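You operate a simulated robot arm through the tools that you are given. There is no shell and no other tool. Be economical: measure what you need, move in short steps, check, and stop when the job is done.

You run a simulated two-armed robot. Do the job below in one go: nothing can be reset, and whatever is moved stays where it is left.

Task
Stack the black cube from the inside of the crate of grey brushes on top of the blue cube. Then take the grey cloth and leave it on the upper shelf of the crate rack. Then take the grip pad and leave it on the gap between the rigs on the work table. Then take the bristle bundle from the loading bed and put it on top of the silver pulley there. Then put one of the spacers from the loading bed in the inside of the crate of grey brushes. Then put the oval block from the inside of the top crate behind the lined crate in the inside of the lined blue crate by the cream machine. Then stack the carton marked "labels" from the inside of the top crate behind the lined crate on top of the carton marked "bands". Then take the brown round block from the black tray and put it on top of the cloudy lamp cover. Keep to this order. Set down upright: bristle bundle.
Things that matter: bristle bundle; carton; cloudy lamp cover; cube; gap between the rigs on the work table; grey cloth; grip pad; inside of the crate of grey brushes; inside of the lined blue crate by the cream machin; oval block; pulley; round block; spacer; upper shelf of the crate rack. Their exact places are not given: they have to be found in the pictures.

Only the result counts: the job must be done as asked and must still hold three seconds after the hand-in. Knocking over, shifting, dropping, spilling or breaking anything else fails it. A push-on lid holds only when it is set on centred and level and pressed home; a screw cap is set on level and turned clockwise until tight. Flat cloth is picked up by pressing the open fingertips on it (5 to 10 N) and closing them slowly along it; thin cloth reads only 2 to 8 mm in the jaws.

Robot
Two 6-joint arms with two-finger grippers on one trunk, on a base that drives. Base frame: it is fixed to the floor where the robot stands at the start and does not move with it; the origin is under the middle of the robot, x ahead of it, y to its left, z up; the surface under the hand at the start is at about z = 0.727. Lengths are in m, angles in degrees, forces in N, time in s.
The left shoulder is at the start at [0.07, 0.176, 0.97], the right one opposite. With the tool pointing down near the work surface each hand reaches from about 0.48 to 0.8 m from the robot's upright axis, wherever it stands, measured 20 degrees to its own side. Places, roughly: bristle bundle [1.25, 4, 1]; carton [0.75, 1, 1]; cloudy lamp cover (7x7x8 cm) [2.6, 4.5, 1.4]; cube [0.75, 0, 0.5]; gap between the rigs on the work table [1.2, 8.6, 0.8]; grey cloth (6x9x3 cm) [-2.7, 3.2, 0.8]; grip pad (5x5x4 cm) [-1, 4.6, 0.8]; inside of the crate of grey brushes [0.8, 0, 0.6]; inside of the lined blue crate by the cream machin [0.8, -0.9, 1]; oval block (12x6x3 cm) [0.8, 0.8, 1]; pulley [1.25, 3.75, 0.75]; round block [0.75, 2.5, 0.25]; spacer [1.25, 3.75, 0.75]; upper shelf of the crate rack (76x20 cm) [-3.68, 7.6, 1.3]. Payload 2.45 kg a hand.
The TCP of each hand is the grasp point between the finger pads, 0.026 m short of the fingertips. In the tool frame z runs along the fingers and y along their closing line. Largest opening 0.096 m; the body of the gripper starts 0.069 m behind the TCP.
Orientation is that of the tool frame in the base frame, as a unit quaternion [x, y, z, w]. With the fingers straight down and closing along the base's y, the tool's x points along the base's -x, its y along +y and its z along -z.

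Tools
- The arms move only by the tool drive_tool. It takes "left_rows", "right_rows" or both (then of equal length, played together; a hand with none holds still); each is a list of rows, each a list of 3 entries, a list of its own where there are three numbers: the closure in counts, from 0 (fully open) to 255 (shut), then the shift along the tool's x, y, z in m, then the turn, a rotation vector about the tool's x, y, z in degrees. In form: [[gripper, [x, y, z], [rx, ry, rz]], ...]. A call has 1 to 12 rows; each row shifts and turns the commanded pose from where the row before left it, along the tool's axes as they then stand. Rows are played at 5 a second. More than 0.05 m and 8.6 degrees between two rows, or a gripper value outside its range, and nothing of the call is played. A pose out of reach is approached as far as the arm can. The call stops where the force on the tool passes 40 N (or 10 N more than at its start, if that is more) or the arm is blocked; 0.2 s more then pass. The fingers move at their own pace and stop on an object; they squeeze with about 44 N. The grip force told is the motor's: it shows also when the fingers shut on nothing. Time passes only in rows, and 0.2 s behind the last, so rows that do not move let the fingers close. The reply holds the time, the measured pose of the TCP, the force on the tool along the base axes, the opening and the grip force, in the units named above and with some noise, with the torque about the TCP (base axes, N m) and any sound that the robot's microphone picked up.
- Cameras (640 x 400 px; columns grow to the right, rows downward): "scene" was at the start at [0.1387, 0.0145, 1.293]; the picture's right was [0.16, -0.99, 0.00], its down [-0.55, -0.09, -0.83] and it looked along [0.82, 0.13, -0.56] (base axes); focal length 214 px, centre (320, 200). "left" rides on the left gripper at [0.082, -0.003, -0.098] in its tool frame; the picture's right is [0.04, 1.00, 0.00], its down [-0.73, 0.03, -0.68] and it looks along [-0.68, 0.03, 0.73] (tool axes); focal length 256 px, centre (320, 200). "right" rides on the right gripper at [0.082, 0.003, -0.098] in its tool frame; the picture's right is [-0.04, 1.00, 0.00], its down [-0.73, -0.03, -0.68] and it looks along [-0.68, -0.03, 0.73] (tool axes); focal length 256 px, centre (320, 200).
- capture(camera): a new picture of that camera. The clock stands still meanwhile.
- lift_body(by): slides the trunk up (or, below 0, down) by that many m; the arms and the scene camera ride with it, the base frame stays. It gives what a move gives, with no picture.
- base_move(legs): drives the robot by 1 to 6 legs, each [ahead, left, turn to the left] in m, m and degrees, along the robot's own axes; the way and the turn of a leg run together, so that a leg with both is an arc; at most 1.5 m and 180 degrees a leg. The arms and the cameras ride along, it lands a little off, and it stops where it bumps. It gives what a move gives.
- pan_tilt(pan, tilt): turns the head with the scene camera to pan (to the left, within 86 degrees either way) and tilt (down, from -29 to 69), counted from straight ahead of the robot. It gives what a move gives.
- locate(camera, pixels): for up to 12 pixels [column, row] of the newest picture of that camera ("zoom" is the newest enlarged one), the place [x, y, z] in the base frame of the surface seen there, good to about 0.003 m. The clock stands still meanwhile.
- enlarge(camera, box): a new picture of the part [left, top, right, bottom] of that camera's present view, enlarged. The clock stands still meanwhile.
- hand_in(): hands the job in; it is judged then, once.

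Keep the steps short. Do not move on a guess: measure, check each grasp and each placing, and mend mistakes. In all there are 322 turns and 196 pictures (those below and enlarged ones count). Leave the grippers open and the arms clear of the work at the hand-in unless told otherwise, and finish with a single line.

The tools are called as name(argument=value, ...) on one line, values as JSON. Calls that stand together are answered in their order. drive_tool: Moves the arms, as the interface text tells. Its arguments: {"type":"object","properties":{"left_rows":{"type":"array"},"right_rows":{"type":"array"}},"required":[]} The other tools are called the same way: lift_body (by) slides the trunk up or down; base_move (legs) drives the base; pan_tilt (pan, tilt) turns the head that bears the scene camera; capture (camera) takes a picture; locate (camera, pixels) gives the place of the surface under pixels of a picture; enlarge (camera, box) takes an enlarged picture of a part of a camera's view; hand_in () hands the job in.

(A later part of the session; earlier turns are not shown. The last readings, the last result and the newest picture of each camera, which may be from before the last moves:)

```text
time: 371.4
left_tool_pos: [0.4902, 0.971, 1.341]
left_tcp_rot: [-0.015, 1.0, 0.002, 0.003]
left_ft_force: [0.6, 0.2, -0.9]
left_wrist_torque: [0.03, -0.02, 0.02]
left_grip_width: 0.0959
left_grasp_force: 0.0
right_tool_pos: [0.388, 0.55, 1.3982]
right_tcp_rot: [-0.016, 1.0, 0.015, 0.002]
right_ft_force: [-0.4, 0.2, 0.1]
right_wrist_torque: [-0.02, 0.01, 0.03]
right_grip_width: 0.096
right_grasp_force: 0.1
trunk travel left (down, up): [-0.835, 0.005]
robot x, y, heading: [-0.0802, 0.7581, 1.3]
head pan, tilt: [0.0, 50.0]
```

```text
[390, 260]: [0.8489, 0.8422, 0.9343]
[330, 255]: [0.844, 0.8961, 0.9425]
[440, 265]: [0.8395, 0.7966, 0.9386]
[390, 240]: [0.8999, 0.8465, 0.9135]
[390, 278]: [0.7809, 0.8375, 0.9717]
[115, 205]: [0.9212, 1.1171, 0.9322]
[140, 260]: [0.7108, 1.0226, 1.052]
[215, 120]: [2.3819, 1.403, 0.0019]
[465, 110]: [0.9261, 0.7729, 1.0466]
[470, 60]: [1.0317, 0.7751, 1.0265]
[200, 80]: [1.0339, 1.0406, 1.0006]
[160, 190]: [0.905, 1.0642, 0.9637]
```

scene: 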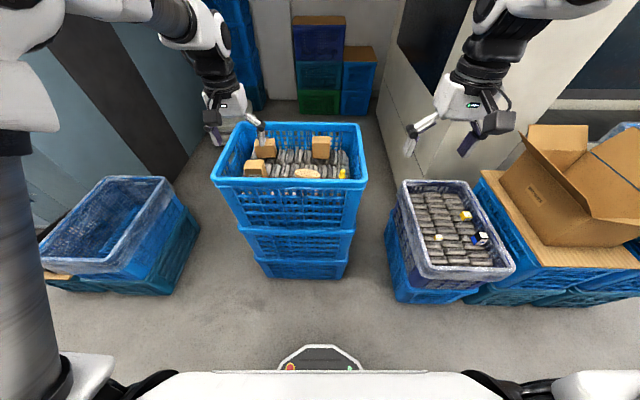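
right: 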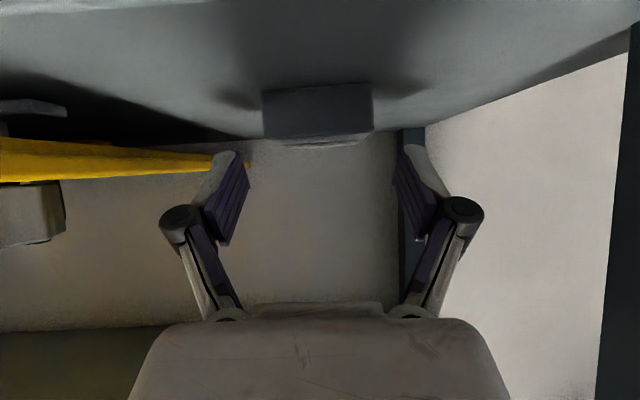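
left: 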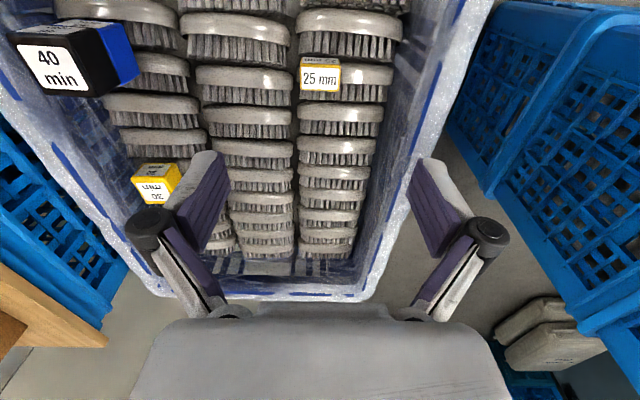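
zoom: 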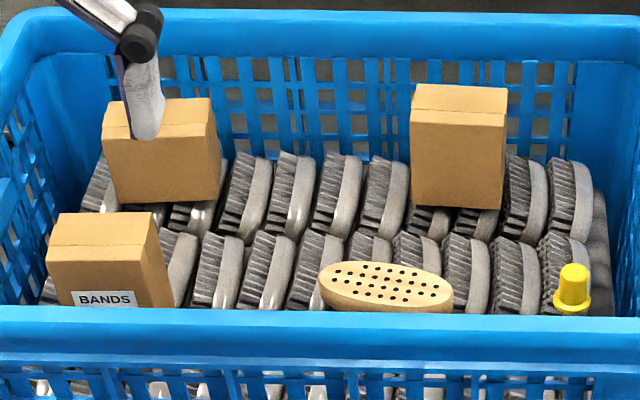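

The oval block is at about (0.77,0.838), top z≈0.972, its long axis along y. I need the jaws closing along x, so the hand will be yawed 90°. First position the base.

base_move(legs=[[0.1, -0.1, -1.3]])

drive_tool(left_rows=[[0, [0, 0, 0], [0, 0, -8.5]], [0, [0, 0, 0], [0, 0, -8.5]], [0, [0, 0, 0], [0, 0, -8.5]], [0, [0, 0, 0], [0, 0, -8.5]], [0, [0, 0, 0], [0, 0, -8.5]], [0, [0, 0, 0], [0, 0, -8.5]], [0, [0, 0, 0], [0, 0, -8.5]], [0, [0, 0, 0], [0, 0, -8.5]], [0, [0, 0, 0], [0, 0, -8.5]], [0, [0, 0, 0], [0, 0, -8.5]]])

```text
time: 372.7
left_tool_pos: [0.5964, 0.8582, 1.3421]
left_tcp_rot: [-0.001, 1.0, 0.0, 0.005]
left_ft_force: [0.6, 0.0, 0.4]
left_wrist_torque: [0.0, -0.02, -0.02]
left_grip_width: 0.0958
left_grasp_force: 0.0
right_tool_pos: [0.4829, 0.4398, 1.3998]
right_tcp_rot: [-0.002, 1.0, 0.014, 0.004]
right_ft_force: [-0.1, 0.3, 0.2]
right_wrist_torque: [-0.01, 0.0, 0.02]
right_grip_width: 0.0958
right_grasp_force: 0.0
trunk travel left (down, up): [-0.835, 0.005]
robot x, y, heading: [0.0225, 0.6555, 0.2]
head pan, tilt: [0.0, 50.0]
```

```text
time: 374.9
left_tool_pos: [0.5995, 0.8569, 1.3407]
left_tcp_rot: [-0.677, 0.736, -0.002, 0.002]
left_ft_force: [-0.1, -0.3, -0.1]
left_wrist_torque: [-0.01, 0.01, -0.02]
left_grip_width: 0.0959
left_grasp_force: 0.1
right_tool_pos: [0.4848, 0.4395, 1.3978]
right_tcp_rot: [-0.004, 1.0, 0.015, 0.002]
right_ft_force: [-0.5, -0.7, 0.6]
right_wrist_torque: [-0.01, -0.02, 0.0]
right_grip_width: 0.0964
right_grasp_force: 0.0
trunk travel left (down, up): [-0.835, 0.005]
robot x, y, heading: [0.0244, 0.6566, 0.0]
head pan, tilt: [0.0, 50.0]
```

The yaw works. Move above the oval and look.

drive_tool(left_rows=[[0, [0.001, -0.034, 0.024], [0, 0, 0]], [0, [0.001, -0.034, 0.024], [0, 0, 0]], [0, [0.001, -0.034, 0.024], [0, 0, 0]], [0, [0.001, -0.034, 0.024], [0, 0, 0]], [0, [0.001, -0.034, 0.024], [0, 0, 0]]])

capture(camera="left")

```text
time: 376.1
left_tool_pos: [0.7729, 0.8397, 1.2185]
left_tcp_rot: [-0.678, 0.735, 0.0, 0.002]
left_ft_force: [1.2, -0.7, 0.4]
left_wrist_torque: [-0.03, 0.05, -0.02]
left_grip_width: 0.0957
left_grasp_force: 0.1
right_tool_pos: [0.4895, 0.4391, 1.3971]
right_tcp_rot: [-0.003, 1.0, 0.014, 0.001]
right_ft_force: [0.6, -0.2, -0.6]
right_wrist_torque: [0.0, 0.05, 0.02]
right_grip_width: 0.0957
right_grasp_force: 0.2
trunk travel left (down, up): [-0.835, 0.005]
robot x, y, heading: [0.0244, 0.6583, 0.0]
head pan, tilt: [0.0, 50.0]
```

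```text
92 pictures are left
```

left: 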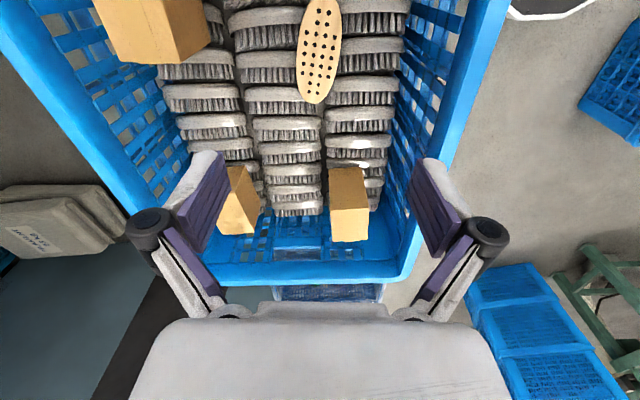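

locate(camera="left", pixels=[[319, 50], [314, 100], [327, 8], [299, 55], [340, 50], [400, 100], [430, 30], [455, 120], [346, 190], [335, 175], [240, 190], [150, 30]])

```text
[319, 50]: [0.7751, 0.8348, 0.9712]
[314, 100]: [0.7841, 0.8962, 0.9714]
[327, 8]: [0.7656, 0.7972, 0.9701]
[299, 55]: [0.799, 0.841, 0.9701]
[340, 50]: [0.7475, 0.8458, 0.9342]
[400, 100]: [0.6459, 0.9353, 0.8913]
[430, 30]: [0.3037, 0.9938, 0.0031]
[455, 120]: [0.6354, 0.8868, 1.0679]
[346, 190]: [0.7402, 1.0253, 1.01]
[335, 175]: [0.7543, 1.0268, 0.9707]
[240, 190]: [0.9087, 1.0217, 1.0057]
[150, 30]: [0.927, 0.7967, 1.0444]
```

Oval centre (0.7745,0.842), axis 10.6° off y. I drive 0.1 m closer, lower the trunk 0.12, then re-centre.

drive_tool(left_rows=[[0, [0, 0.04, 0], [0, 0, 5.6]], [0, [0, 0.045, 0], [0, 0, 0]]])

base_move(legs=[[0.1, 0, 0]])

lift_body(by=-0.1)

capture(camera="left")

```text
time: 376.7
left_tool_pos: [0.6824, 0.8485, 1.2218]
left_tcp_rot: [-0.639, 0.769, -0.003, 0.004]
left_ft_force: [-0.8, 0.7, 0.5]
left_wrist_torque: [0.02, -0.02, -0.02]
left_grip_width: 0.0959
left_grasp_force: 0.2
right_tool_pos: [0.4836, 0.4373, 1.3982]
right_tcp_rot: [-0.003, 1.0, 0.014, 0.003]
right_ft_force: [0.3, 0.8, -0.5]
right_wrist_torque: [0.01, -0.01, -0.01]
right_grip_width: 0.096
right_grasp_force: 0.1
trunk travel left (down, up): [-0.835, 0.005]
robot x, y, heading: [0.0221, 0.6602, 0.2]
head pan, tilt: [0.0, 50.0]
```

```text
time: 377.9
left_tool_pos: [0.7809, 0.8478, 1.2244]
left_tcp_rot: [-0.64, 0.768, -0.003, 0.004]
left_ft_force: [-0.6, 0.5, 0.8]
left_wrist_torque: [-0.01, -0.03, -0.02]
left_grip_width: 0.0961
left_grasp_force: 0.1
right_tool_pos: [0.5807, 0.4377, 1.4007]
right_tcp_rot: [-0.003, 1.0, 0.015, 0.006]
right_ft_force: [-0.2, 0.6, 0.7]
right_wrist_torque: [0.02, -0.05, 0.02]
right_grip_width: 0.096
right_grasp_force: 0.1
trunk travel left (down, up): [-0.835, 0.005]
robot x, y, heading: [0.1224, 0.6602, 0.1]
head pan, tilt: [0.0, 50.0]
```

```text
time: 379.2
left_tool_pos: [0.7848, 0.8484, 1.1214]
left_tcp_rot: [-0.639, 0.769, -0.002, 0.003]
left_ft_force: [0.2, 0.4, -0.9]
left_wrist_torque: [-0.03, -0.04, -0.02]
left_grip_width: 0.096
left_grasp_force: 0.1
right_tool_pos: [0.5849, 0.4379, 1.2974]
right_tcp_rot: [-0.002, 1.0, 0.015, 0.003]
right_ft_force: [0.9, 0.5, 1.1]
right_wrist_torque: [-0.04, 0.0, 0.05]
right_grip_width: 0.096
right_grasp_force: 0.1
trunk travel left (down, up): [-0.735, 0.105]
robot x, y, heading: [0.1212, 0.6592, -0.1]
head pan, tilt: [0.0, 50.0]
```

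```text
91 pictures are left
```

left: 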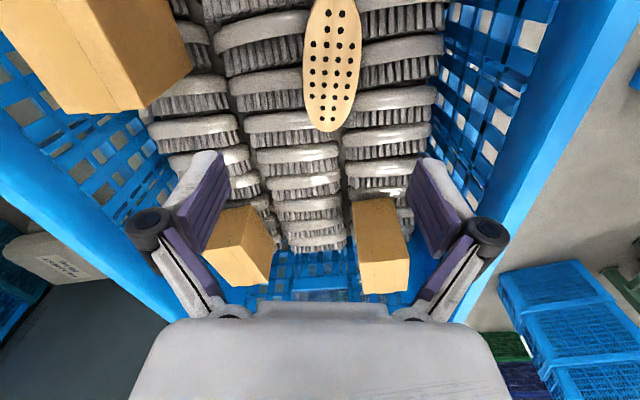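

Aligned; small correction and descend to z≈0.974, close.

drive_tool(left_rows=[[0, [0.0082, 0.0089, 0.02], [0, 0, 0]], [0, [0, 0, 0.045], [0, 0, 0]], [0, [0, 0, 0.045], [0, 0, 0]]])

capture(camera="left")

```text
time: 380.0
left_tool_pos: [0.7778, 0.8417, 1.011]
left_tcp_rot: [-0.64, 0.768, -0.001, 0.003]
left_ft_force: [0.4, 0.1, -1.1]
left_wrist_torque: [0.01, 0.0, 0.01]
left_grip_width: 0.0957
left_grasp_force: 0.0
right_tool_pos: [0.5886, 0.4395, 1.2976]
right_tcp_rot: [-0.002, 1.0, 0.014, 0.002]
right_ft_force: [-0.1, -0.4, -0.4]
right_wrist_torque: [0.01, 0.06, 0.01]
right_grip_width: 0.0959
right_grasp_force: 0.1
trunk travel left (down, up): [-0.735, 0.105]
robot x, y, heading: [0.1237, 0.6606, -0.1]
head pan, tilt: [0.0, 50.0]
```

```text
90 pictures are left
```

left: 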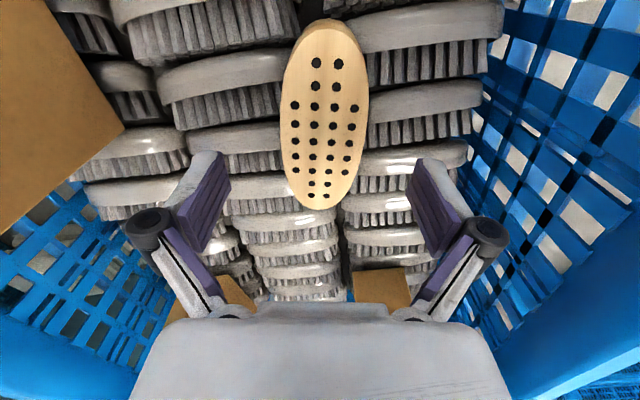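

drive_tool(left_rows=[[0, [0, 0.002, 0.02], [0, 0, 0]], [0, [0, 0, 0.016], [0, 0, 0]], [40, [0, 0, 0], [0, 0, 0]], [80, [0, 0, 0], [0, 0, 0]], [120, [0, 0, 0], [0, 0, 0]], [180, [0, 0, 0], [0, 0, 0]], [255, [0, 0, 0], [0, 0, 0]]])

drive_tool(left_rows=[[255, [0, 0, -0.02], [0, 0, 0]], [255, [0, 0, -0.04], [0, 0, 0]], [255, [0, 0, -0.045], [0, 0, 0]]])

capture(camera="left")

```text
time: 381.6
left_tool_pos: [0.7745, 0.8424, 0.9765]
left_tcp_rot: [-0.64, 0.769, -0.002, 0.003]
left_ft_force: [1.6, 1.2, 2.4]
left_wrist_torque: [0.0, -0.01, -0.01]
left_grip_width: 0.0509
left_grasp_force: 44.1
right_tool_pos: [0.585, 0.4394, 1.2995]
right_tcp_rot: [-0.003, 1.0, 0.015, 0.003]
right_ft_force: [0.3, -0.3, 0.8]
right_wrist_torque: [-0.03, -0.01, 0.03]
right_grip_width: 0.0958
right_grasp_force: 0.0
trunk travel left (down, up): [-0.735, 0.105]
robot x, y, heading: [0.1171, 0.6587, -0.1]
head pan, tilt: [0.0, 50.0]
```

```text
time: 382.4
left_tool_pos: [0.7711, 0.8425, 1.0802]
left_tcp_rot: [-0.639, 0.769, -0.002, 0.004]
left_ft_force: [0.7, -0.1, -0.2]
left_wrist_torque: [0.02, -0.02, 0.02]
left_grip_width: 0.0509
left_grasp_force: 43.8
right_tool_pos: [0.5854, 0.4386, 1.2985]
right_tcp_rot: [-0.002, 1.0, 0.016, 0.003]
right_ft_force: [-0.3, 0.5, 0.0]
right_wrist_torque: [-0.01, -0.01, 0.0]
right_grip_width: 0.0957
right_grasp_force: 0.1
trunk travel left (down, up): [-0.735, 0.105]
robot x, y, heading: [0.1214, 0.6591, 0.0]
head pan, tilt: [0.0, 50.0]
```

```text
89 pictures are left
```

left: 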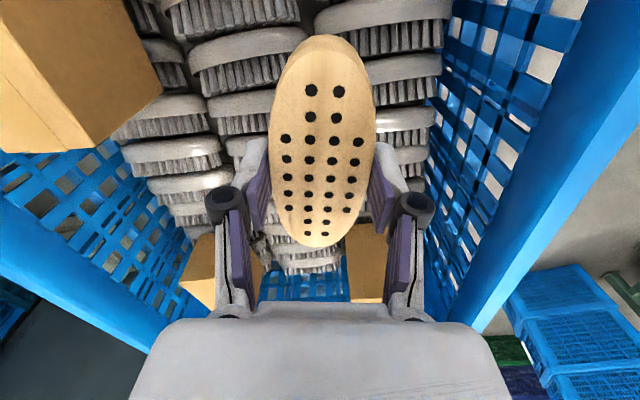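

Oval held. Lift clear of the rim, back off, and look to the right for the lined crate at (0.8,-0.9).

drive_tool(left_rows=[[255, [0, 0, -0.045], [0, 0, 0]], [255, [0, 0, -0.045], [0, 0, 0]], [255, [0, 0.03, -0.035], [0, 0, 0]], [255, [0, 0.04, -0.02], [0, 0, 0]]])

base_move(legs=[[-0.18, 0, 0], [0, -0.75, 0]])

pan_tilt(pan=-45, tilt=35)

capture(camera="scene")

```text
time: 383.4
left_tool_pos: [0.7011, 0.8552, 1.2269]
left_tcp_rot: [-0.639, 0.769, -0.003, 0.004]
left_ft_force: [-0.9, -0.3, -0.5]
left_wrist_torque: [0.0, -0.02, 0.0]
left_grip_width: 0.0508
left_grasp_force: 43.8
right_tool_pos: [0.5819, 0.4373, 1.2984]
right_tcp_rot: [-0.002, 1.0, 0.015, 0.004]
right_ft_force: [-1.1, 1.0, -0.1]
right_wrist_torque: [0.0, -0.05, -0.01]
right_grip_width: 0.096
right_grasp_force: 0.2
trunk travel left (down, up): [-0.735, 0.105]
robot x, y, heading: [0.1236, 0.6595, -0.0]
head pan, tilt: [0.0, 50.0]
```

```text
time: 388.5
left_tool_pos: [0.5265, 0.1055, 1.2237]
left_tcp_rot: [-0.638, 0.77, -0.002, 0.003]
left_ft_force: [0.2, 0.4, -1.3]
left_wrist_torque: [-0.02, 0.0, -0.01]
left_grip_width: 0.0508
left_grasp_force: 44.4
right_tool_pos: [0.4037, -0.3113, 1.2984]
right_tcp_rot: [0.0, 1.0, 0.014, 0.003]
right_ft_force: [-0.6, 0.1, -0.2]
right_wrist_torque: [0.01, 0.0, -0.01]
right_grip_width: 0.0962
right_grasp_force: 0.0
trunk travel left (down, up): [-0.735, 0.105]
robot x, y, heading: [-0.0605, -0.0891, -0.2]
head pan, tilt: [0.0, 50.0]
```

```text
time: 389.7
left_tool_pos: [0.5248, 0.104, 1.2249]
left_tcp_rot: [-0.639, 0.77, -0.002, 0.002]
left_ft_force: [0.5, -0.2, -0.7]
left_wrist_torque: [0.01, 0.01, 0.0]
left_grip_width: 0.0511
left_grasp_force: 43.7
right_tool_pos: [0.4051, -0.3116, 1.2978]
right_tcp_rot: [0.0, 1.0, 0.014, 0.003]
right_ft_force: [-0.1, 0.4, -0.1]
right_wrist_torque: [0.0, -0.01, 0.0]
right_grip_width: 0.0959
right_grasp_force: 0.2
trunk travel left (down, up): [-0.735, 0.105]
robot x, y, heading: [-0.0572, -0.0906, -0.0]
head pan, tilt: [-45.0, 35.0]
```

```text
88 pictures are left
```

scene: 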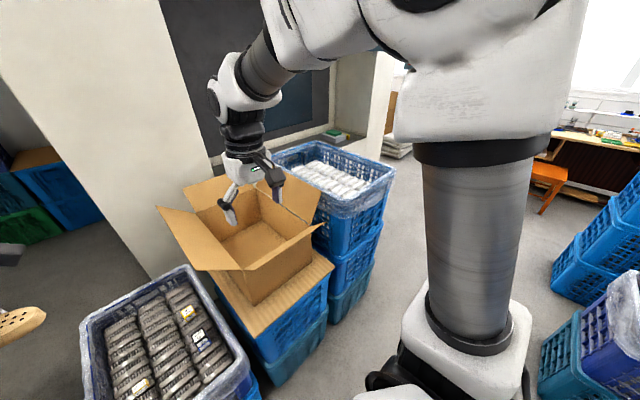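

locate(camera="scene", pixels=[[325, 180], [285, 155], [375, 205], [392, 165], [325, 145], [350, 325], [305, 375], [545, 390], [560, 290], [340, 170], [310, 165], [320, 232]])

enlarge(camera="scene", box=[260, 130, 410, 240])

```text
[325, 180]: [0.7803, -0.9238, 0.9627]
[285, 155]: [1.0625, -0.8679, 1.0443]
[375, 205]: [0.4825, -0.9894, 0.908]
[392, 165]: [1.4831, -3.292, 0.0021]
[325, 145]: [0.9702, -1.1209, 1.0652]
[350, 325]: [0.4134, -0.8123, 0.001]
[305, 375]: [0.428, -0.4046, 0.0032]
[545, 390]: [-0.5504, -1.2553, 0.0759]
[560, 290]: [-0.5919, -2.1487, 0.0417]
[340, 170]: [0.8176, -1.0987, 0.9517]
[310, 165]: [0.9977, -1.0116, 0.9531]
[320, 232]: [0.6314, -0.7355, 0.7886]
```

```text
3.64 times, centred on (335, 185) of scene
```

zoom: 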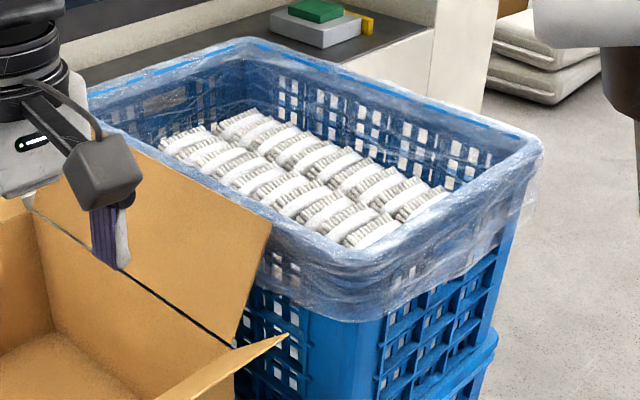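

The lined crate spans x 0.48–1.06, y about -0.73..-1.13, rim 1.065, its brushes at z≈0.955. I move right 0.98 m, then look with the left camera.

base_move(legs=[[0, -0.98, 0], [0.08, 0, 0]])

drive_tool(left_rows=[[255, [0, -0.045, 0], [0, 0, 0]], [255, [0, -0.045, 0], [0, 0, 0]], [255, [0.005, -0.035, 0], [0, 0, 0]]])

capture(camera="left")

pan_tilt(pan=5, tilt=45)

capture(camera="scene")

```text
time: 395.3
left_tool_pos: [0.5997, -0.8555, 1.227]
left_tcp_rot: [-0.64, 0.769, -0.002, 0.005]
left_ft_force: [-0.3, 0.8, -0.9]
left_wrist_torque: [0.04, -0.02, 0.0]
left_grip_width: 0.0508
left_grasp_force: 44.0
right_tool_pos: [0.4795, -1.2718, 1.2993]
right_tcp_rot: [-0.002, 1.0, 0.014, 0.006]
right_ft_force: [-0.1, -0.2, 0.2]
right_wrist_torque: [0.06, -0.1, -0.01]
right_grip_width: 0.096
right_grasp_force: 0.0
trunk travel left (down, up): [-0.735, 0.105]
robot x, y, heading: [0.0202, -1.0521, -0.2]
head pan, tilt: [-45.0, 35.0]
```

```text
time: 396.1
left_tool_pos: [0.7279, -0.883, 1.2232]
left_tcp_rot: [-0.64, 0.769, -0.001, 0.002]
left_ft_force: [0.0, -0.6, -0.9]
left_wrist_torque: [-0.01, 0.06, -0.02]
left_grip_width: 0.0508
left_grasp_force: 44.1
right_tool_pos: [0.4882, -1.2714, 1.2968]
right_tcp_rot: [-0.002, 1.0, 0.014, 0.002]
right_ft_force: [0.1, 0.0, 0.2]
right_wrist_torque: [-0.02, 0.06, 0.02]
right_grip_width: 0.0958
right_grasp_force: 0.1
trunk travel left (down, up): [-0.735, 0.105]
robot x, y, heading: [0.0224, -1.0496, -0.1]
head pan, tilt: [-45.0, 35.0]
```

```text
86 pictures are left
```

left: 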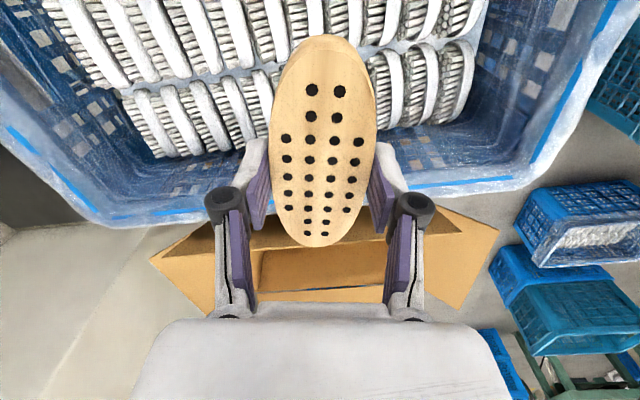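

```text
time: 397.3
left_tool_pos: [0.7229, -0.8826, 1.2257]
left_tcp_rot: [-0.64, 0.769, -0.002, 0.003]
left_ft_force: [0.8, -0.6, -1.3]
left_wrist_torque: [0.01, 0.03, -0.03]
left_grip_width: 0.0509
left_grasp_force: 43.5
right_tool_pos: [0.4854, -1.2716, 1.299]
right_tcp_rot: [-0.003, 1.0, 0.015, 0.002]
right_ft_force: [0.5, -0.8, 0.2]
right_wrist_torque: [-0.03, -0.01, 0.03]
right_grip_width: 0.0962
right_grasp_force: 0.0
trunk travel left (down, up): [-0.735, 0.105]
robot x, y, heading: [0.0217, -1.0497, 0.0]
head pan, tilt: [5.0, 45.0]
```

```text
85 pictures are left
```

scene: 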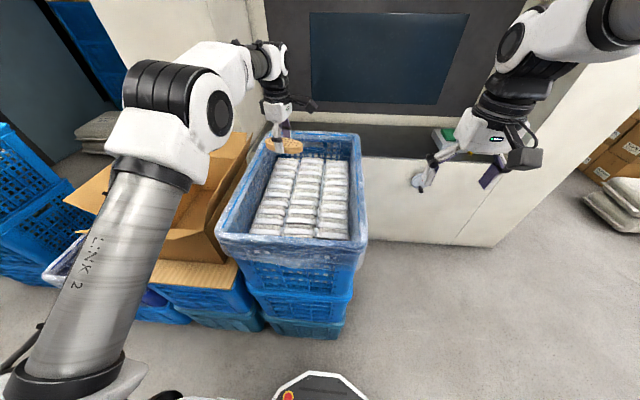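

locate(camera="scene", pixels=[[302, 200], [265, 220], [345, 225], [335, 165], [310, 160], [275, 185], [220, 245], [360, 250], [270, 140], [355, 140], [205, 225], [240, 150]])

```text
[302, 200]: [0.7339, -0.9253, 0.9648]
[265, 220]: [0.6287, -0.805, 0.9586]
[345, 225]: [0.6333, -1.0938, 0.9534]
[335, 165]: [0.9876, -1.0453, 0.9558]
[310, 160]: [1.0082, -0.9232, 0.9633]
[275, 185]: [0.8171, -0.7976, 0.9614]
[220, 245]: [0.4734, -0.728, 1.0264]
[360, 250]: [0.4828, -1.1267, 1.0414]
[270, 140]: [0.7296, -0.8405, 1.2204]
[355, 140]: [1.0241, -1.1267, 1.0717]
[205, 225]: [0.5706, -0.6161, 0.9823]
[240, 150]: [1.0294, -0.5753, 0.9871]
```

Brush tops ≈0.96, interior y -0.77..-1.1. I place the oval at about (0.72,-0.94).

drive_tool(left_rows=[[255, [0.027, -0.005, 0], [0, 0, 0]], [255, [0.027, -0.005, 0.02], [0, 0, 0]], [255, [0, 0, 0.045], [0, 0, 0]], [255, [0, 0, 0.045], [0, 0, 0]], [255, [0, 0, 0.045], [0, 0, 0]], [255, [0, 0, 0.035], [0, 0, 0]]])

capture(camera="left")

```text
time: 398.7
left_tool_pos: [0.7297, -0.9376, 1.034]
left_tcp_rot: [-0.64, 0.769, -0.002, 0.002]
left_ft_force: [-0.5, 0.0, -0.2]
left_wrist_torque: [0.0, -0.01, -0.02]
left_grip_width: 0.0511
left_grasp_force: 44.5
right_tool_pos: [0.4851, -1.271, 1.2976]
right_tcp_rot: [-0.002, 1.0, 0.014, 0.003]
right_ft_force: [0.8, 0.4, 0.5]
right_wrist_torque: [0.01, 0.01, -0.03]
right_grip_width: 0.0959
right_grasp_force: 0.0
trunk travel left (down, up): [-0.735, 0.105]
robot x, y, heading: [0.0204, -1.0501, 0.0]
head pan, tilt: [5.0, 45.0]
```

```text
84 pictures are left
```

left: 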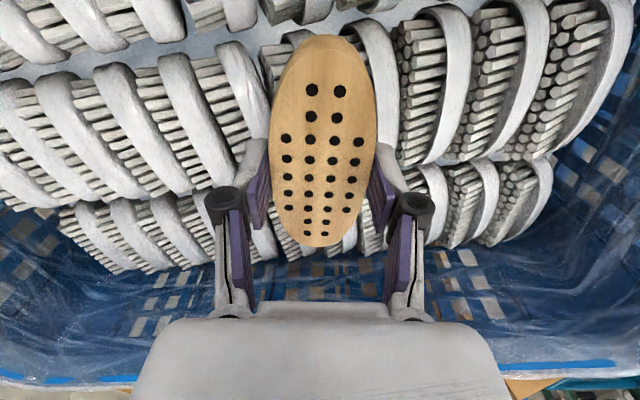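

drive_tool(left_rows=[[255, [0, 0, 0.02], [0, 0, 0]], [255, [0, 0, 0.006], [0, 0, 0]]])

drive_tool(left_rows=[[255, [0, 0, 0.004], [0, 0, 0]], [255, [0, 0, 0.004], [0, 0, 0]]])

```text
time: 399.3
left_tool_pos: [0.7281, -0.9368, 1.0082]
left_tcp_rot: [-0.64, 0.768, -0.001, 0.003]
left_ft_force: [-0.6, 0.2, -0.3]
left_wrist_torque: [0.02, 0.02, -0.01]
left_grip_width: 0.051
left_grasp_force: 44.1
right_tool_pos: [0.4846, -1.2725, 1.2978]
right_tcp_rot: [-0.002, 1.0, 0.015, 0.003]
right_ft_force: [-0.1, 0.3, 0.3]
right_wrist_torque: [0.0, -0.02, -0.03]
right_grip_width: 0.0962
right_grasp_force: 0.1
trunk travel left (down, up): [-0.735, 0.105]
robot x, y, heading: [0.0192, -1.0478, -0.0]
head pan, tilt: [5.0, 45.0]
```

```text
time: 399.9
left_tool_pos: [0.7279, -0.9364, 0.9999]
left_tcp_rot: [-0.64, 0.768, -0.002, 0.003]
left_ft_force: [1.0, 0.1, -0.3]
left_wrist_torque: [-0.02, -0.03, -0.01]
left_grip_width: 0.051
left_grasp_force: 43.9
right_tool_pos: [0.4847, -1.2709, 1.2991]
right_tcp_rot: [-0.003, 1.0, 0.015, 0.003]
right_ft_force: [-0.5, 0.1, 0.7]
right_wrist_torque: [-0.03, 0.01, -0.01]
right_grip_width: 0.0958
right_grasp_force: 0.1
trunk travel left (down, up): [-0.735, 0.105]
robot x, y, heading: [0.0239, -1.0499, -0.1]
head pan, tilt: [5.0, 45.0]
```

drive_tool(left_rows=[[255, [0, 0, 0.003], [0, 0, 0]], [255, [0, 0, 0.003], [0, 0, 0]]])

drive_tool(left_rows=[[255, [0, 0, 0.003], [0, 0, 0]]])

```text
time: 400.5
left_tool_pos: [0.7272, -0.9375, 0.996]
left_tcp_rot: [-0.64, 0.768, -0.003, 0.004]
left_ft_force: [1.7, 0.2, 4.6]
left_wrist_torque: [0.05, 0.08, 0.01]
left_grip_width: 0.0509
left_grasp_force: 43.8
right_tool_pos: [0.4826, -1.272, 1.2993]
right_tcp_rot: [-0.004, 1.0, 0.015, 0.004]
right_ft_force: [-0.5, 0.0, -0.6]
right_wrist_torque: [-0.02, -0.01, -0.03]
right_grip_width: 0.096
right_grasp_force: 0.1
trunk travel left (down, up): [-0.735, 0.105]
robot x, y, heading: [0.0242, -1.0495, 0.1]
head pan, tilt: [5.0, 45.0]
```

```text
time: 400.9
left_tool_pos: [0.7266, -0.9366, 0.9959]
left_tcp_rot: [-0.64, 0.768, -0.004, 0.006]
left_ft_force: [4.4, 0.4, 22.5]
left_wrist_torque: [0.07, 0.39, 0.01]
left_grip_width: 0.051
left_grasp_force: 43.7
right_tool_pos: [0.4817, -1.2718, 1.3001]
right_tcp_rot: [-0.003, 1.0, 0.015, 0.004]
right_ft_force: [-1.0, 0.3, -0.1]
right_wrist_torque: [-0.01, 0.01, -0.02]
right_grip_width: 0.0961
right_grasp_force: 0.1
trunk travel left (down, up): [-0.735, 0.105]
robot x, y, heading: [0.0248, -1.0491, -0.1]
head pan, tilt: [5.0, 45.0]
```

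Contact. Ease off, open and rise.

drive_tool(left_rows=[[255, [0, 0, -0.003], [0, 0, 0]], [120, [0, 0, 0], [0, 0, 0]], [100, [0, 0, 0], [0, 0, 0]], [70, [0, 0, 0], [0, 0, 0]], [40, [0, 0, 0], [0, 0, 0]], [30, [0, 0, -0.02], [0, 0, 0]], [0, [0, 0, -0.045], [0, 0, 0]], [0, [0, 0, -0.045], [0, 0, 0]], [0, [0, 0, -0.045], [0, 0, 0]], [0, [0, 0, -0.045], [0, 0, 0]]])

capture(camera="left")

```text
time: 403.1
left_tool_pos: [0.7248, -0.9393, 1.1978]
left_tcp_rot: [-0.639, 0.769, -0.002, 0.003]
left_ft_force: [0.2, -0.1, 0.8]
left_wrist_torque: [-0.03, -0.04, 0.02]
left_grip_width: 0.0961
left_grasp_force: 0.0
right_tool_pos: [0.4817, -1.2726, 1.2988]
right_tcp_rot: [-0.003, 1.0, 0.015, 0.003]
right_ft_force: [-0.3, 0.1, 0.8]
right_wrist_torque: [0.04, -0.03, -0.02]
right_grip_width: 0.096
right_grasp_force: 0.1
trunk travel left (down, up): [-0.735, 0.105]
robot x, y, heading: [0.0194, -1.0526, 0.1]
head pan, tilt: [5.0, 45.0]
```

```text
83 pictures are left
```

left: 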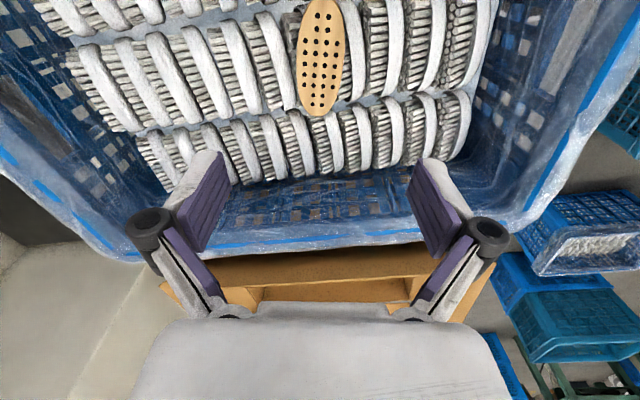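

The oval lies in the lined crate. Back to the tall stack for the cartons.

drive_tool(left_rows=[[0, [0, 0.04, -0.02], [0, 0, 0]], [0, [0, 0.045, 0], [0, 0, 0]], [0, [0, 0.045, 0], [0, 0, 0]]])

lift_body(by=0.1)

base_move(legs=[[-0.08, 0, 0], [0, 0.9, 0], [0, 0.9, 0], [0.1, 0, 0]])

pan_tilt(pan=12, tilt=45)

capture(camera="scene")

```text
time: 403.9
left_tool_pos: [0.5935, -0.9148, 1.2165]
left_tcp_rot: [-0.639, 0.769, -0.003, 0.003]
left_ft_force: [-0.2, 0.1, -0.3]
left_wrist_torque: [0.0, -0.05, 0.0]
left_grip_width: 0.096
left_grasp_force: 0.2
right_tool_pos: [0.4826, -1.2707, 1.2998]
right_tcp_rot: [-0.001, 1.0, 0.015, 0.004]
right_ft_force: [-0.3, 0.2, 0.7]
right_wrist_torque: [0.01, -0.01, 0.02]
right_grip_width: 0.0958
right_grasp_force: 0.2
trunk travel left (down, up): [-0.735, 0.105]
robot x, y, heading: [0.0235, -1.0502, -0.2]
head pan, tilt: [5.0, 45.0]
```

```text
time: 405.2
left_tool_pos: [0.5954, -0.9149, 1.3156]
left_tcp_rot: [-0.64, 0.768, -0.002, 0.002]
left_ft_force: [-0.1, 0.1, -0.2]
left_wrist_torque: [0.0, 0.0, 0.0]
left_grip_width: 0.0958
left_grasp_force: 0.1
right_tool_pos: [0.4847, -1.2724, 1.3982]
right_tcp_rot: [-0.002, 1.0, 0.015, 0.003]
right_ft_force: [-1.0, 0.0, 0.7]
right_wrist_torque: [0.01, -0.03, -0.01]
right_grip_width: 0.0961
right_grasp_force: 0.0
trunk travel left (down, up): [-0.835, 0.005]
robot x, y, heading: [0.0221, -1.0526, 0.1]
head pan, tilt: [5.0, 45.0]
```

```text
time: 415.8
left_tool_pos: [0.6326, 0.8791, 1.3172]
left_tcp_rot: [-0.631, 0.776, -0.004, 0.005]
left_ft_force: [0.1, -0.2, -0.3]
left_wrist_torque: [-0.02, -0.04, -0.01]
left_grip_width: 0.0959
left_grasp_force: 0.0
right_tool_pos: [0.5122, 0.5234, 1.4]
right_tcp_rot: [0.008, 1.0, 0.015, 0.005]
right_ft_force: [-0.3, -0.1, 0.3]
right_wrist_torque: [0.03, -0.06, 0.02]
right_grip_width: 0.096
right_grasp_force: 0.1
trunk travel left (down, up): [-0.835, 0.005]
robot x, y, heading: [0.0588, 0.7488, -1.1]
head pan, tilt: [5.0, 45.0]
```

```text
time: 416.4
left_tool_pos: [0.6361, 0.8772, 1.315]
left_tcp_rot: [-0.631, 0.775, -0.002, 0.003]
left_ft_force: [-0.3, -0.8, 0.5]
left_wrist_torque: [-0.04, -0.02, -0.03]
left_grip_width: 0.096
left_grasp_force: 0.1
right_tool_pos: [0.5169, 0.5224, 1.3992]
right_tcp_rot: [0.009, 1.0, 0.015, 0.004]
right_ft_force: [-0.6, -0.2, 0.8]
right_wrist_torque: [0.0, -0.02, 0.02]
right_grip_width: 0.0959
right_grasp_force: 0.0
trunk travel left (down, up): [-0.835, 0.005]
robot x, y, heading: [0.0616, 0.7548, -1.4]
head pan, tilt: [12.0, 45.0]
```

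```text
82 pictures are left
```

scene: 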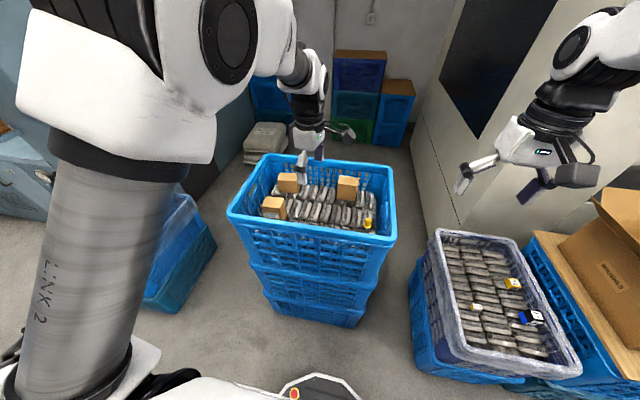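

I turn the left hand back to yaw 0 and look into the crate with it.

drive_tool(left_rows=[[0, [0, 0, 0], [0, 0, 8]], [0, [0, 0, 0], [0, 0, 8]], [0, [0, 0, 0], [0, 0, 8]], [0, [0, 0, 0], [0, 0, 8]], [0, [0, 0, 0], [0, 0, 8]], [0, [0, 0, 0], [0, 0, 8]], [0, [0, 0, 0], [0, 0, 8]], [0, [0, 0, 0], [0, 0, 8]], [0, [0, 0, 0], [0, 0, 8]], [0, [0, 0, 0], [0, 0, 7]]])

capture(camera="left")

```text
time: 418.6
left_tool_pos: [0.6364, 0.8782, 1.3148]
left_tcp_rot: [0.008, 1.0, 0.0, 0.003]
left_ft_force: [-0.2, 0.8, -0.1]
left_wrist_torque: [0.02, 0.02, 0.0]
left_grip_width: 0.0959
left_grasp_force: 0.1
right_tool_pos: [0.5182, 0.5246, 1.399]
right_tcp_rot: [0.009, 1.0, 0.015, 0.004]
right_ft_force: [-0.3, 0.1, 0.0]
right_wrist_torque: [0.01, 0.0, -0.02]
right_grip_width: 0.0958
right_grasp_force: 0.1
trunk travel left (down, up): [-0.835, 0.005]
robot x, y, heading: [0.0626, 0.7568, -1.3]
head pan, tilt: [12.0, 45.0]
```

```text
81 pictures are left
```

left: 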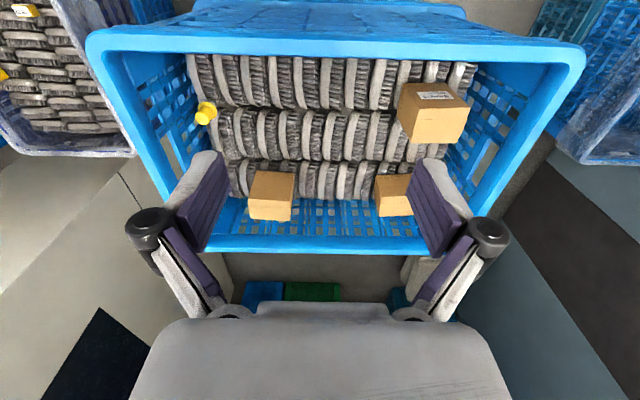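

Labels of the two back cartons are not visible from the front. I yaw the hand the other way (-85°) to see their left (+y) faces.

drive_tool(left_rows=[[0, [0, 0, 0], [0, 0, 8.5]], [0, [0, 0, 0], [0, 0, 8.5]], [0, [0, 0, 0], [0, 0, 8.5]], [0, [0, 0, 0], [0, 0, 8.5]], [0, [0, 0, 0], [0, 0, 8.5]], [0, [0, 0, 0], [0, 0, 8.5]], [0, [0, 0, 0], [0, 0, 8.5]], [0, [0, 0, 0], [0, 0, 8.5]], [0, [0, 0, 0], [0, 0, 8.5]], [0, [0, 0, 0], [0, 0, 8.5]]])

drive_tool(left_rows=[[0, [0, 0.04, 0], [0, 0, 0]], [0, [0, 0.04, 0], [0, 0, 0]], [0, [0, 0.04, 0], [0, 0, 0]]])

capture(camera="left")

```text
time: 420.8
left_tool_pos: [0.6375, 0.8767, 1.315]
left_tcp_rot: [0.681, 0.732, 0.003, 0.003]
left_ft_force: [0.2, -0.4, 0.3]
left_wrist_torque: [0.0, -0.01, 0.01]
left_grip_width: 0.0961
left_grasp_force: 0.0
right_tool_pos: [0.5191, 0.5235, 1.3987]
right_tcp_rot: [0.008, 1.0, 0.014, 0.004]
right_ft_force: [0.3, 0.9, 1.3]
right_wrist_torque: [0.0, -0.03, -0.04]
right_grip_width: 0.0962
right_grasp_force: 0.0
trunk travel left (down, up): [-0.835, 0.005]
robot x, y, heading: [0.0605, 0.7535, -1.2]
head pan, tilt: [12.0, 45.0]
```

```text
time: 421.6
left_tool_pos: [0.7601, 0.888, 1.3152]
left_tcp_rot: [0.68, 0.733, 0.001, 0.003]
left_ft_force: [0.1, 0.0, 0.1]
left_wrist_torque: [-0.02, 0.05, 0.05]
left_grip_width: 0.0961
left_grasp_force: 0.1
right_tool_pos: [0.5201, 0.5237, 1.3976]
right_tcp_rot: [0.008, 1.0, 0.015, 0.003]
right_ft_force: [0.2, 0.1, -0.3]
right_wrist_torque: [-0.01, 0.04, 0.05]
right_grip_width: 0.0958
right_grasp_force: 0.0
trunk travel left (down, up): [-0.835, 0.005]
robot x, y, heading: [0.0617, 0.7551, -1.2]
head pan, tilt: [12.0, 45.0]
```

```text
80 pictures are left
```

left: 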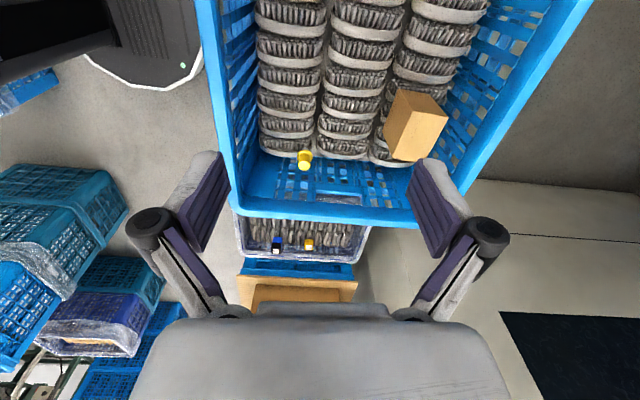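

enlarge(camera="left", box=[370, 70, 470, 170])

```text
4.00 times, centred on (420, 120) of left
```

zoom: 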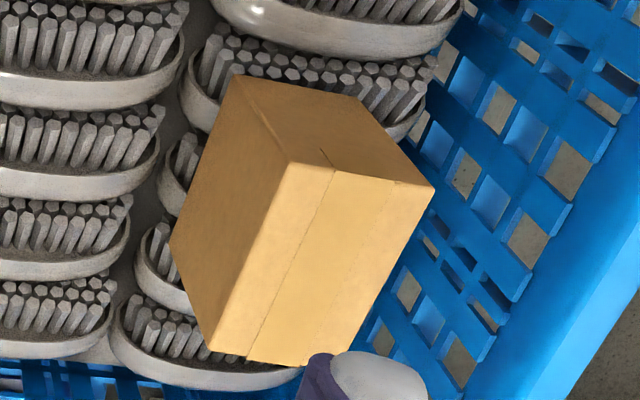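

No label on the top, front or left face of the right-back carton. I shift the base 0.32 m left to see the +y face of the left-back carton.

base_move(legs=[[0, 0.32, 0]])

capture(camera="left")

```text
time: 423.8
left_tool_pos: [0.7644, 1.2128, 1.3164]
left_tcp_rot: [0.679, 0.735, 0.002, 0.003]
left_ft_force: [0.0, 0.1, 0.0]
left_wrist_torque: [0.04, 0.02, 0.01]
left_grip_width: 0.0961
left_grasp_force: 0.0
right_tool_pos: [0.5258, 0.8463, 1.3982]
right_tcp_rot: [0.006, 1.0, 0.016, 0.003]
right_ft_force: [0.2, 0.0, -0.5]
right_wrist_torque: [0.04, 0.01, 0.02]
right_grip_width: 0.0962
right_grasp_force: 0.0
trunk travel left (down, up): [-0.835, 0.005]
robot x, y, heading: [0.0651, 1.0764, -1.0]
head pan, tilt: [12.0, 45.0]
```

```text
78 pictures are left
```

left: 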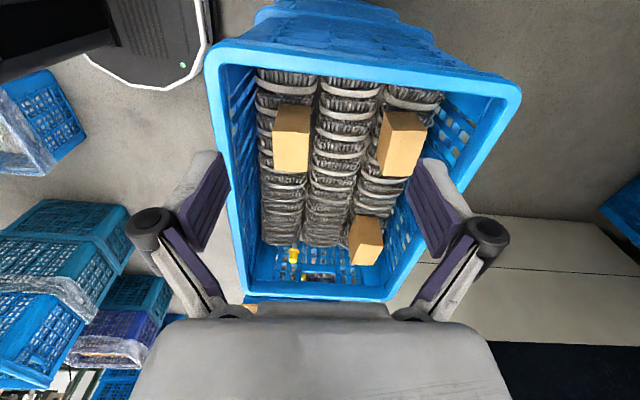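

enlarge(camera="left", box=[260, 80, 440, 200])

```text
3.33 times, centred on (350, 140) of left
```

zoom: 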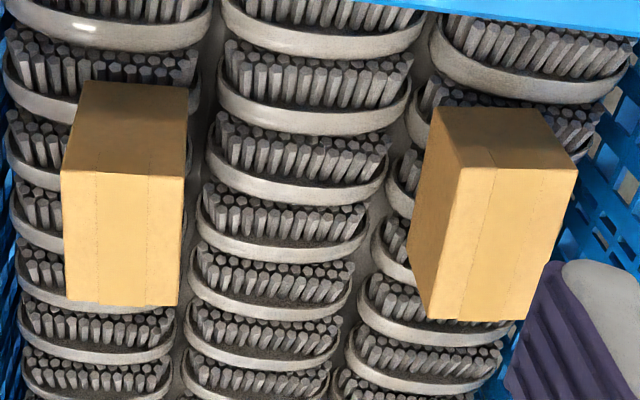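

No label there either. I look at the far (+x) faces: turn the hand on to yaw ~-170° and go forward.

base_move(legs=[[0, -0.28, 1]])

drive_tool(left_rows=[[0, [0, 0, 0], [0, 0, 8.5]], [0, [0, 0, 0], [0, 0, 8.5]], [0, [0, 0, 0], [0, 0, 8.5]], [0, [0, 0, 0], [0, 0, 8.5]], [0, [0, 0, 0], [0, 0, 8.5]], [0, [0, 0, 0], [0, 0, 8.5]], [0, [0, 0, 0], [0, 0, 8.5]], [0, [0, 0, 0], [0, 0, 8.5]], [0, [0, 0, 0], [0, 0, 8.5]], [0, [0, 0, 0], [0, 0, 8.5]]])

base_move(legs=[[0.2, 0, 0]])

capture(camera="left")

```text
time: 425.8
left_tool_pos: [0.759, 0.9351, 1.3164]
left_tcp_rot: [0.674, 0.739, 0.001, 0.004]
left_ft_force: [0.3, 0.7, 0.7]
left_wrist_torque: [-0.01, 0.0, -0.03]
left_grip_width: 0.0959
left_grasp_force: 0.0
right_tool_pos: [0.5243, 0.5663, 1.3985]
right_tcp_rot: [0.0, 1.0, 0.014, 0.004]
right_ft_force: [-0.5, 0.6, -0.1]
right_wrist_torque: [0.0, 0.0, 0.01]
right_grip_width: 0.0958
right_grasp_force: 0.1
trunk travel left (down, up): [-0.835, 0.005]
robot x, y, heading: [0.0645, 0.7889, -0.2]
head pan, tilt: [12.0, 45.0]
```

```text
time: 428.0
left_tool_pos: [0.7593, 0.9333, 1.3167]
left_tcp_rot: [0.996, 0.088, 0.004, -0.001]
left_ft_force: [-0.1, -0.1, -0.2]
left_wrist_torque: [0.03, -0.01, -0.01]
left_grip_width: 0.0962
left_grasp_force: 0.0
right_tool_pos: [0.5259, 0.5641, 1.3987]
right_tcp_rot: [-0.001, 1.0, 0.015, 0.004]
right_ft_force: [0.1, 0.0, 0.3]
right_wrist_torque: [-0.03, 0.03, -0.03]
right_grip_width: 0.096
right_grasp_force: 0.0
trunk travel left (down, up): [-0.835, 0.005]
robot x, y, heading: [0.0614, 0.7913, -0.2]
head pan, tilt: [12.0, 45.0]
```

```text
time: 429.6
left_tool_pos: [0.9552, 0.93, 1.3197]
left_tcp_rot: [0.996, 0.088, 0.005, 0.0]
left_ft_force: [-0.6, -0.1, 0.6]
left_wrist_torque: [0.01, -0.02, 0.03]
left_grip_width: 0.0961
left_grasp_force: 0.2
right_tool_pos: [0.7178, 0.5606, 1.4003]
right_tcp_rot: [0.002, 1.0, 0.015, 0.005]
right_ft_force: [-0.6, 0.2, -0.7]
right_wrist_torque: [0.0, -0.06, 0.02]
right_grip_width: 0.096
right_grasp_force: 0.0
trunk travel left (down, up): [-0.835, 0.005]
robot x, y, heading: [0.2647, 0.7879, -0.7]
head pan, tilt: [12.0, 45.0]
```

```text
76 pictures are left
```

left: 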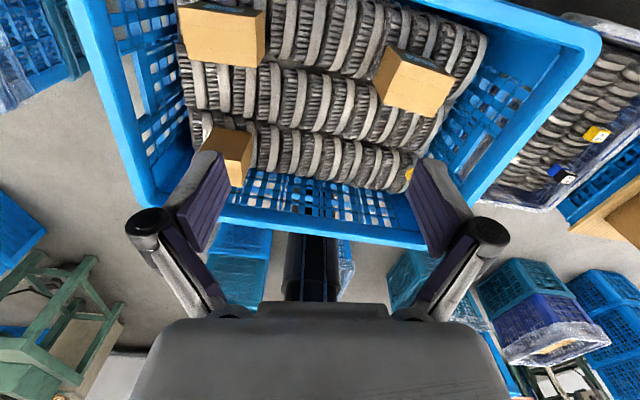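

enlarge(camera="left", box=[170, 0, 280, 80])

enlarge(camera="left", box=[360, 30, 470, 120])

```text
5.00 times, centred on (225, 40) of left
```

zoom: 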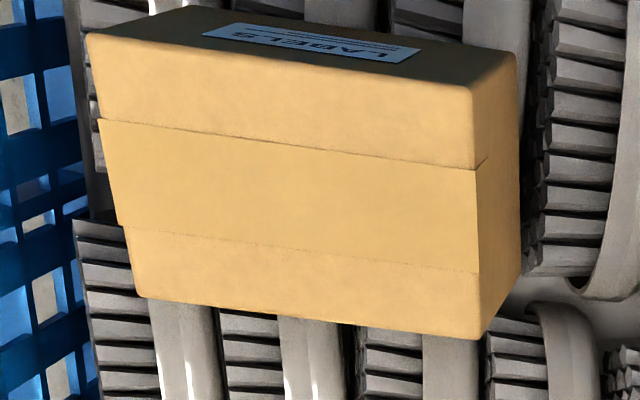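

```text
4.44 times, centred on (415, 75) of left
```

zoom: 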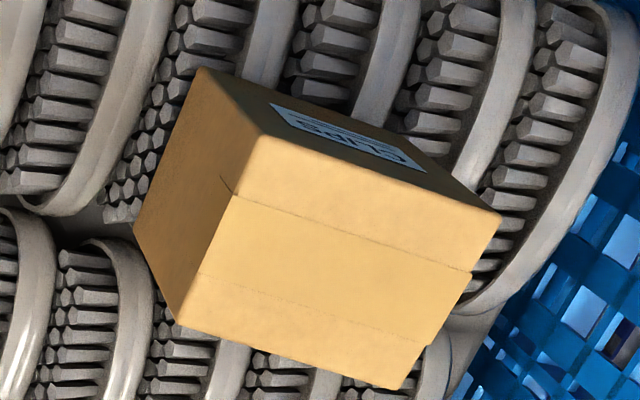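

The left-back carton is "LABELS"; the right-back one is "CLIPS". Measure LABELS and BANDS tops.

locate(camera="left", pixels=[[180, 9], [253, 19], [255, 65], [192, 58], [222, 38], [215, 3], [225, 135], [247, 140], [240, 165], [205, 150], [225, 160], [238, 182]])

enlarge(camera="left", box=[180, 110, 280, 200])

```text
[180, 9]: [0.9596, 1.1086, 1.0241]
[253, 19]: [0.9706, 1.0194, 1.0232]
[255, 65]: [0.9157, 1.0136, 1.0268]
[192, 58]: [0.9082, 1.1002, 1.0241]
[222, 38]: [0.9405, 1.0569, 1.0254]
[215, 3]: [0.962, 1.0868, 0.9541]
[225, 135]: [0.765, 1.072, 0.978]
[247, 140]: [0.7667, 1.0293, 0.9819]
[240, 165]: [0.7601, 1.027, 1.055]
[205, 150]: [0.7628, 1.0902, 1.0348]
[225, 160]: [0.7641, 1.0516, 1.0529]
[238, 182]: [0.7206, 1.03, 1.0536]
```

```text
4.44 times, centred on (230, 155) of left
```

zoom: 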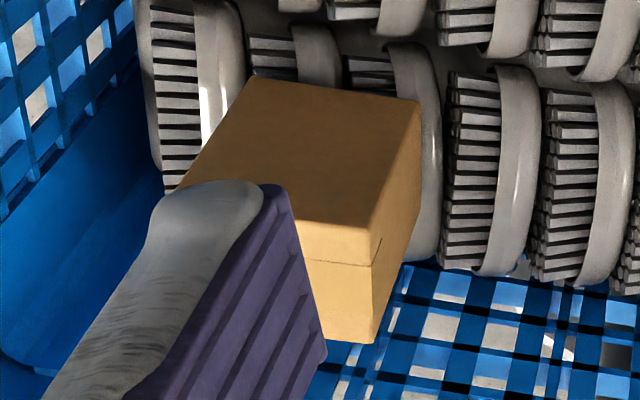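

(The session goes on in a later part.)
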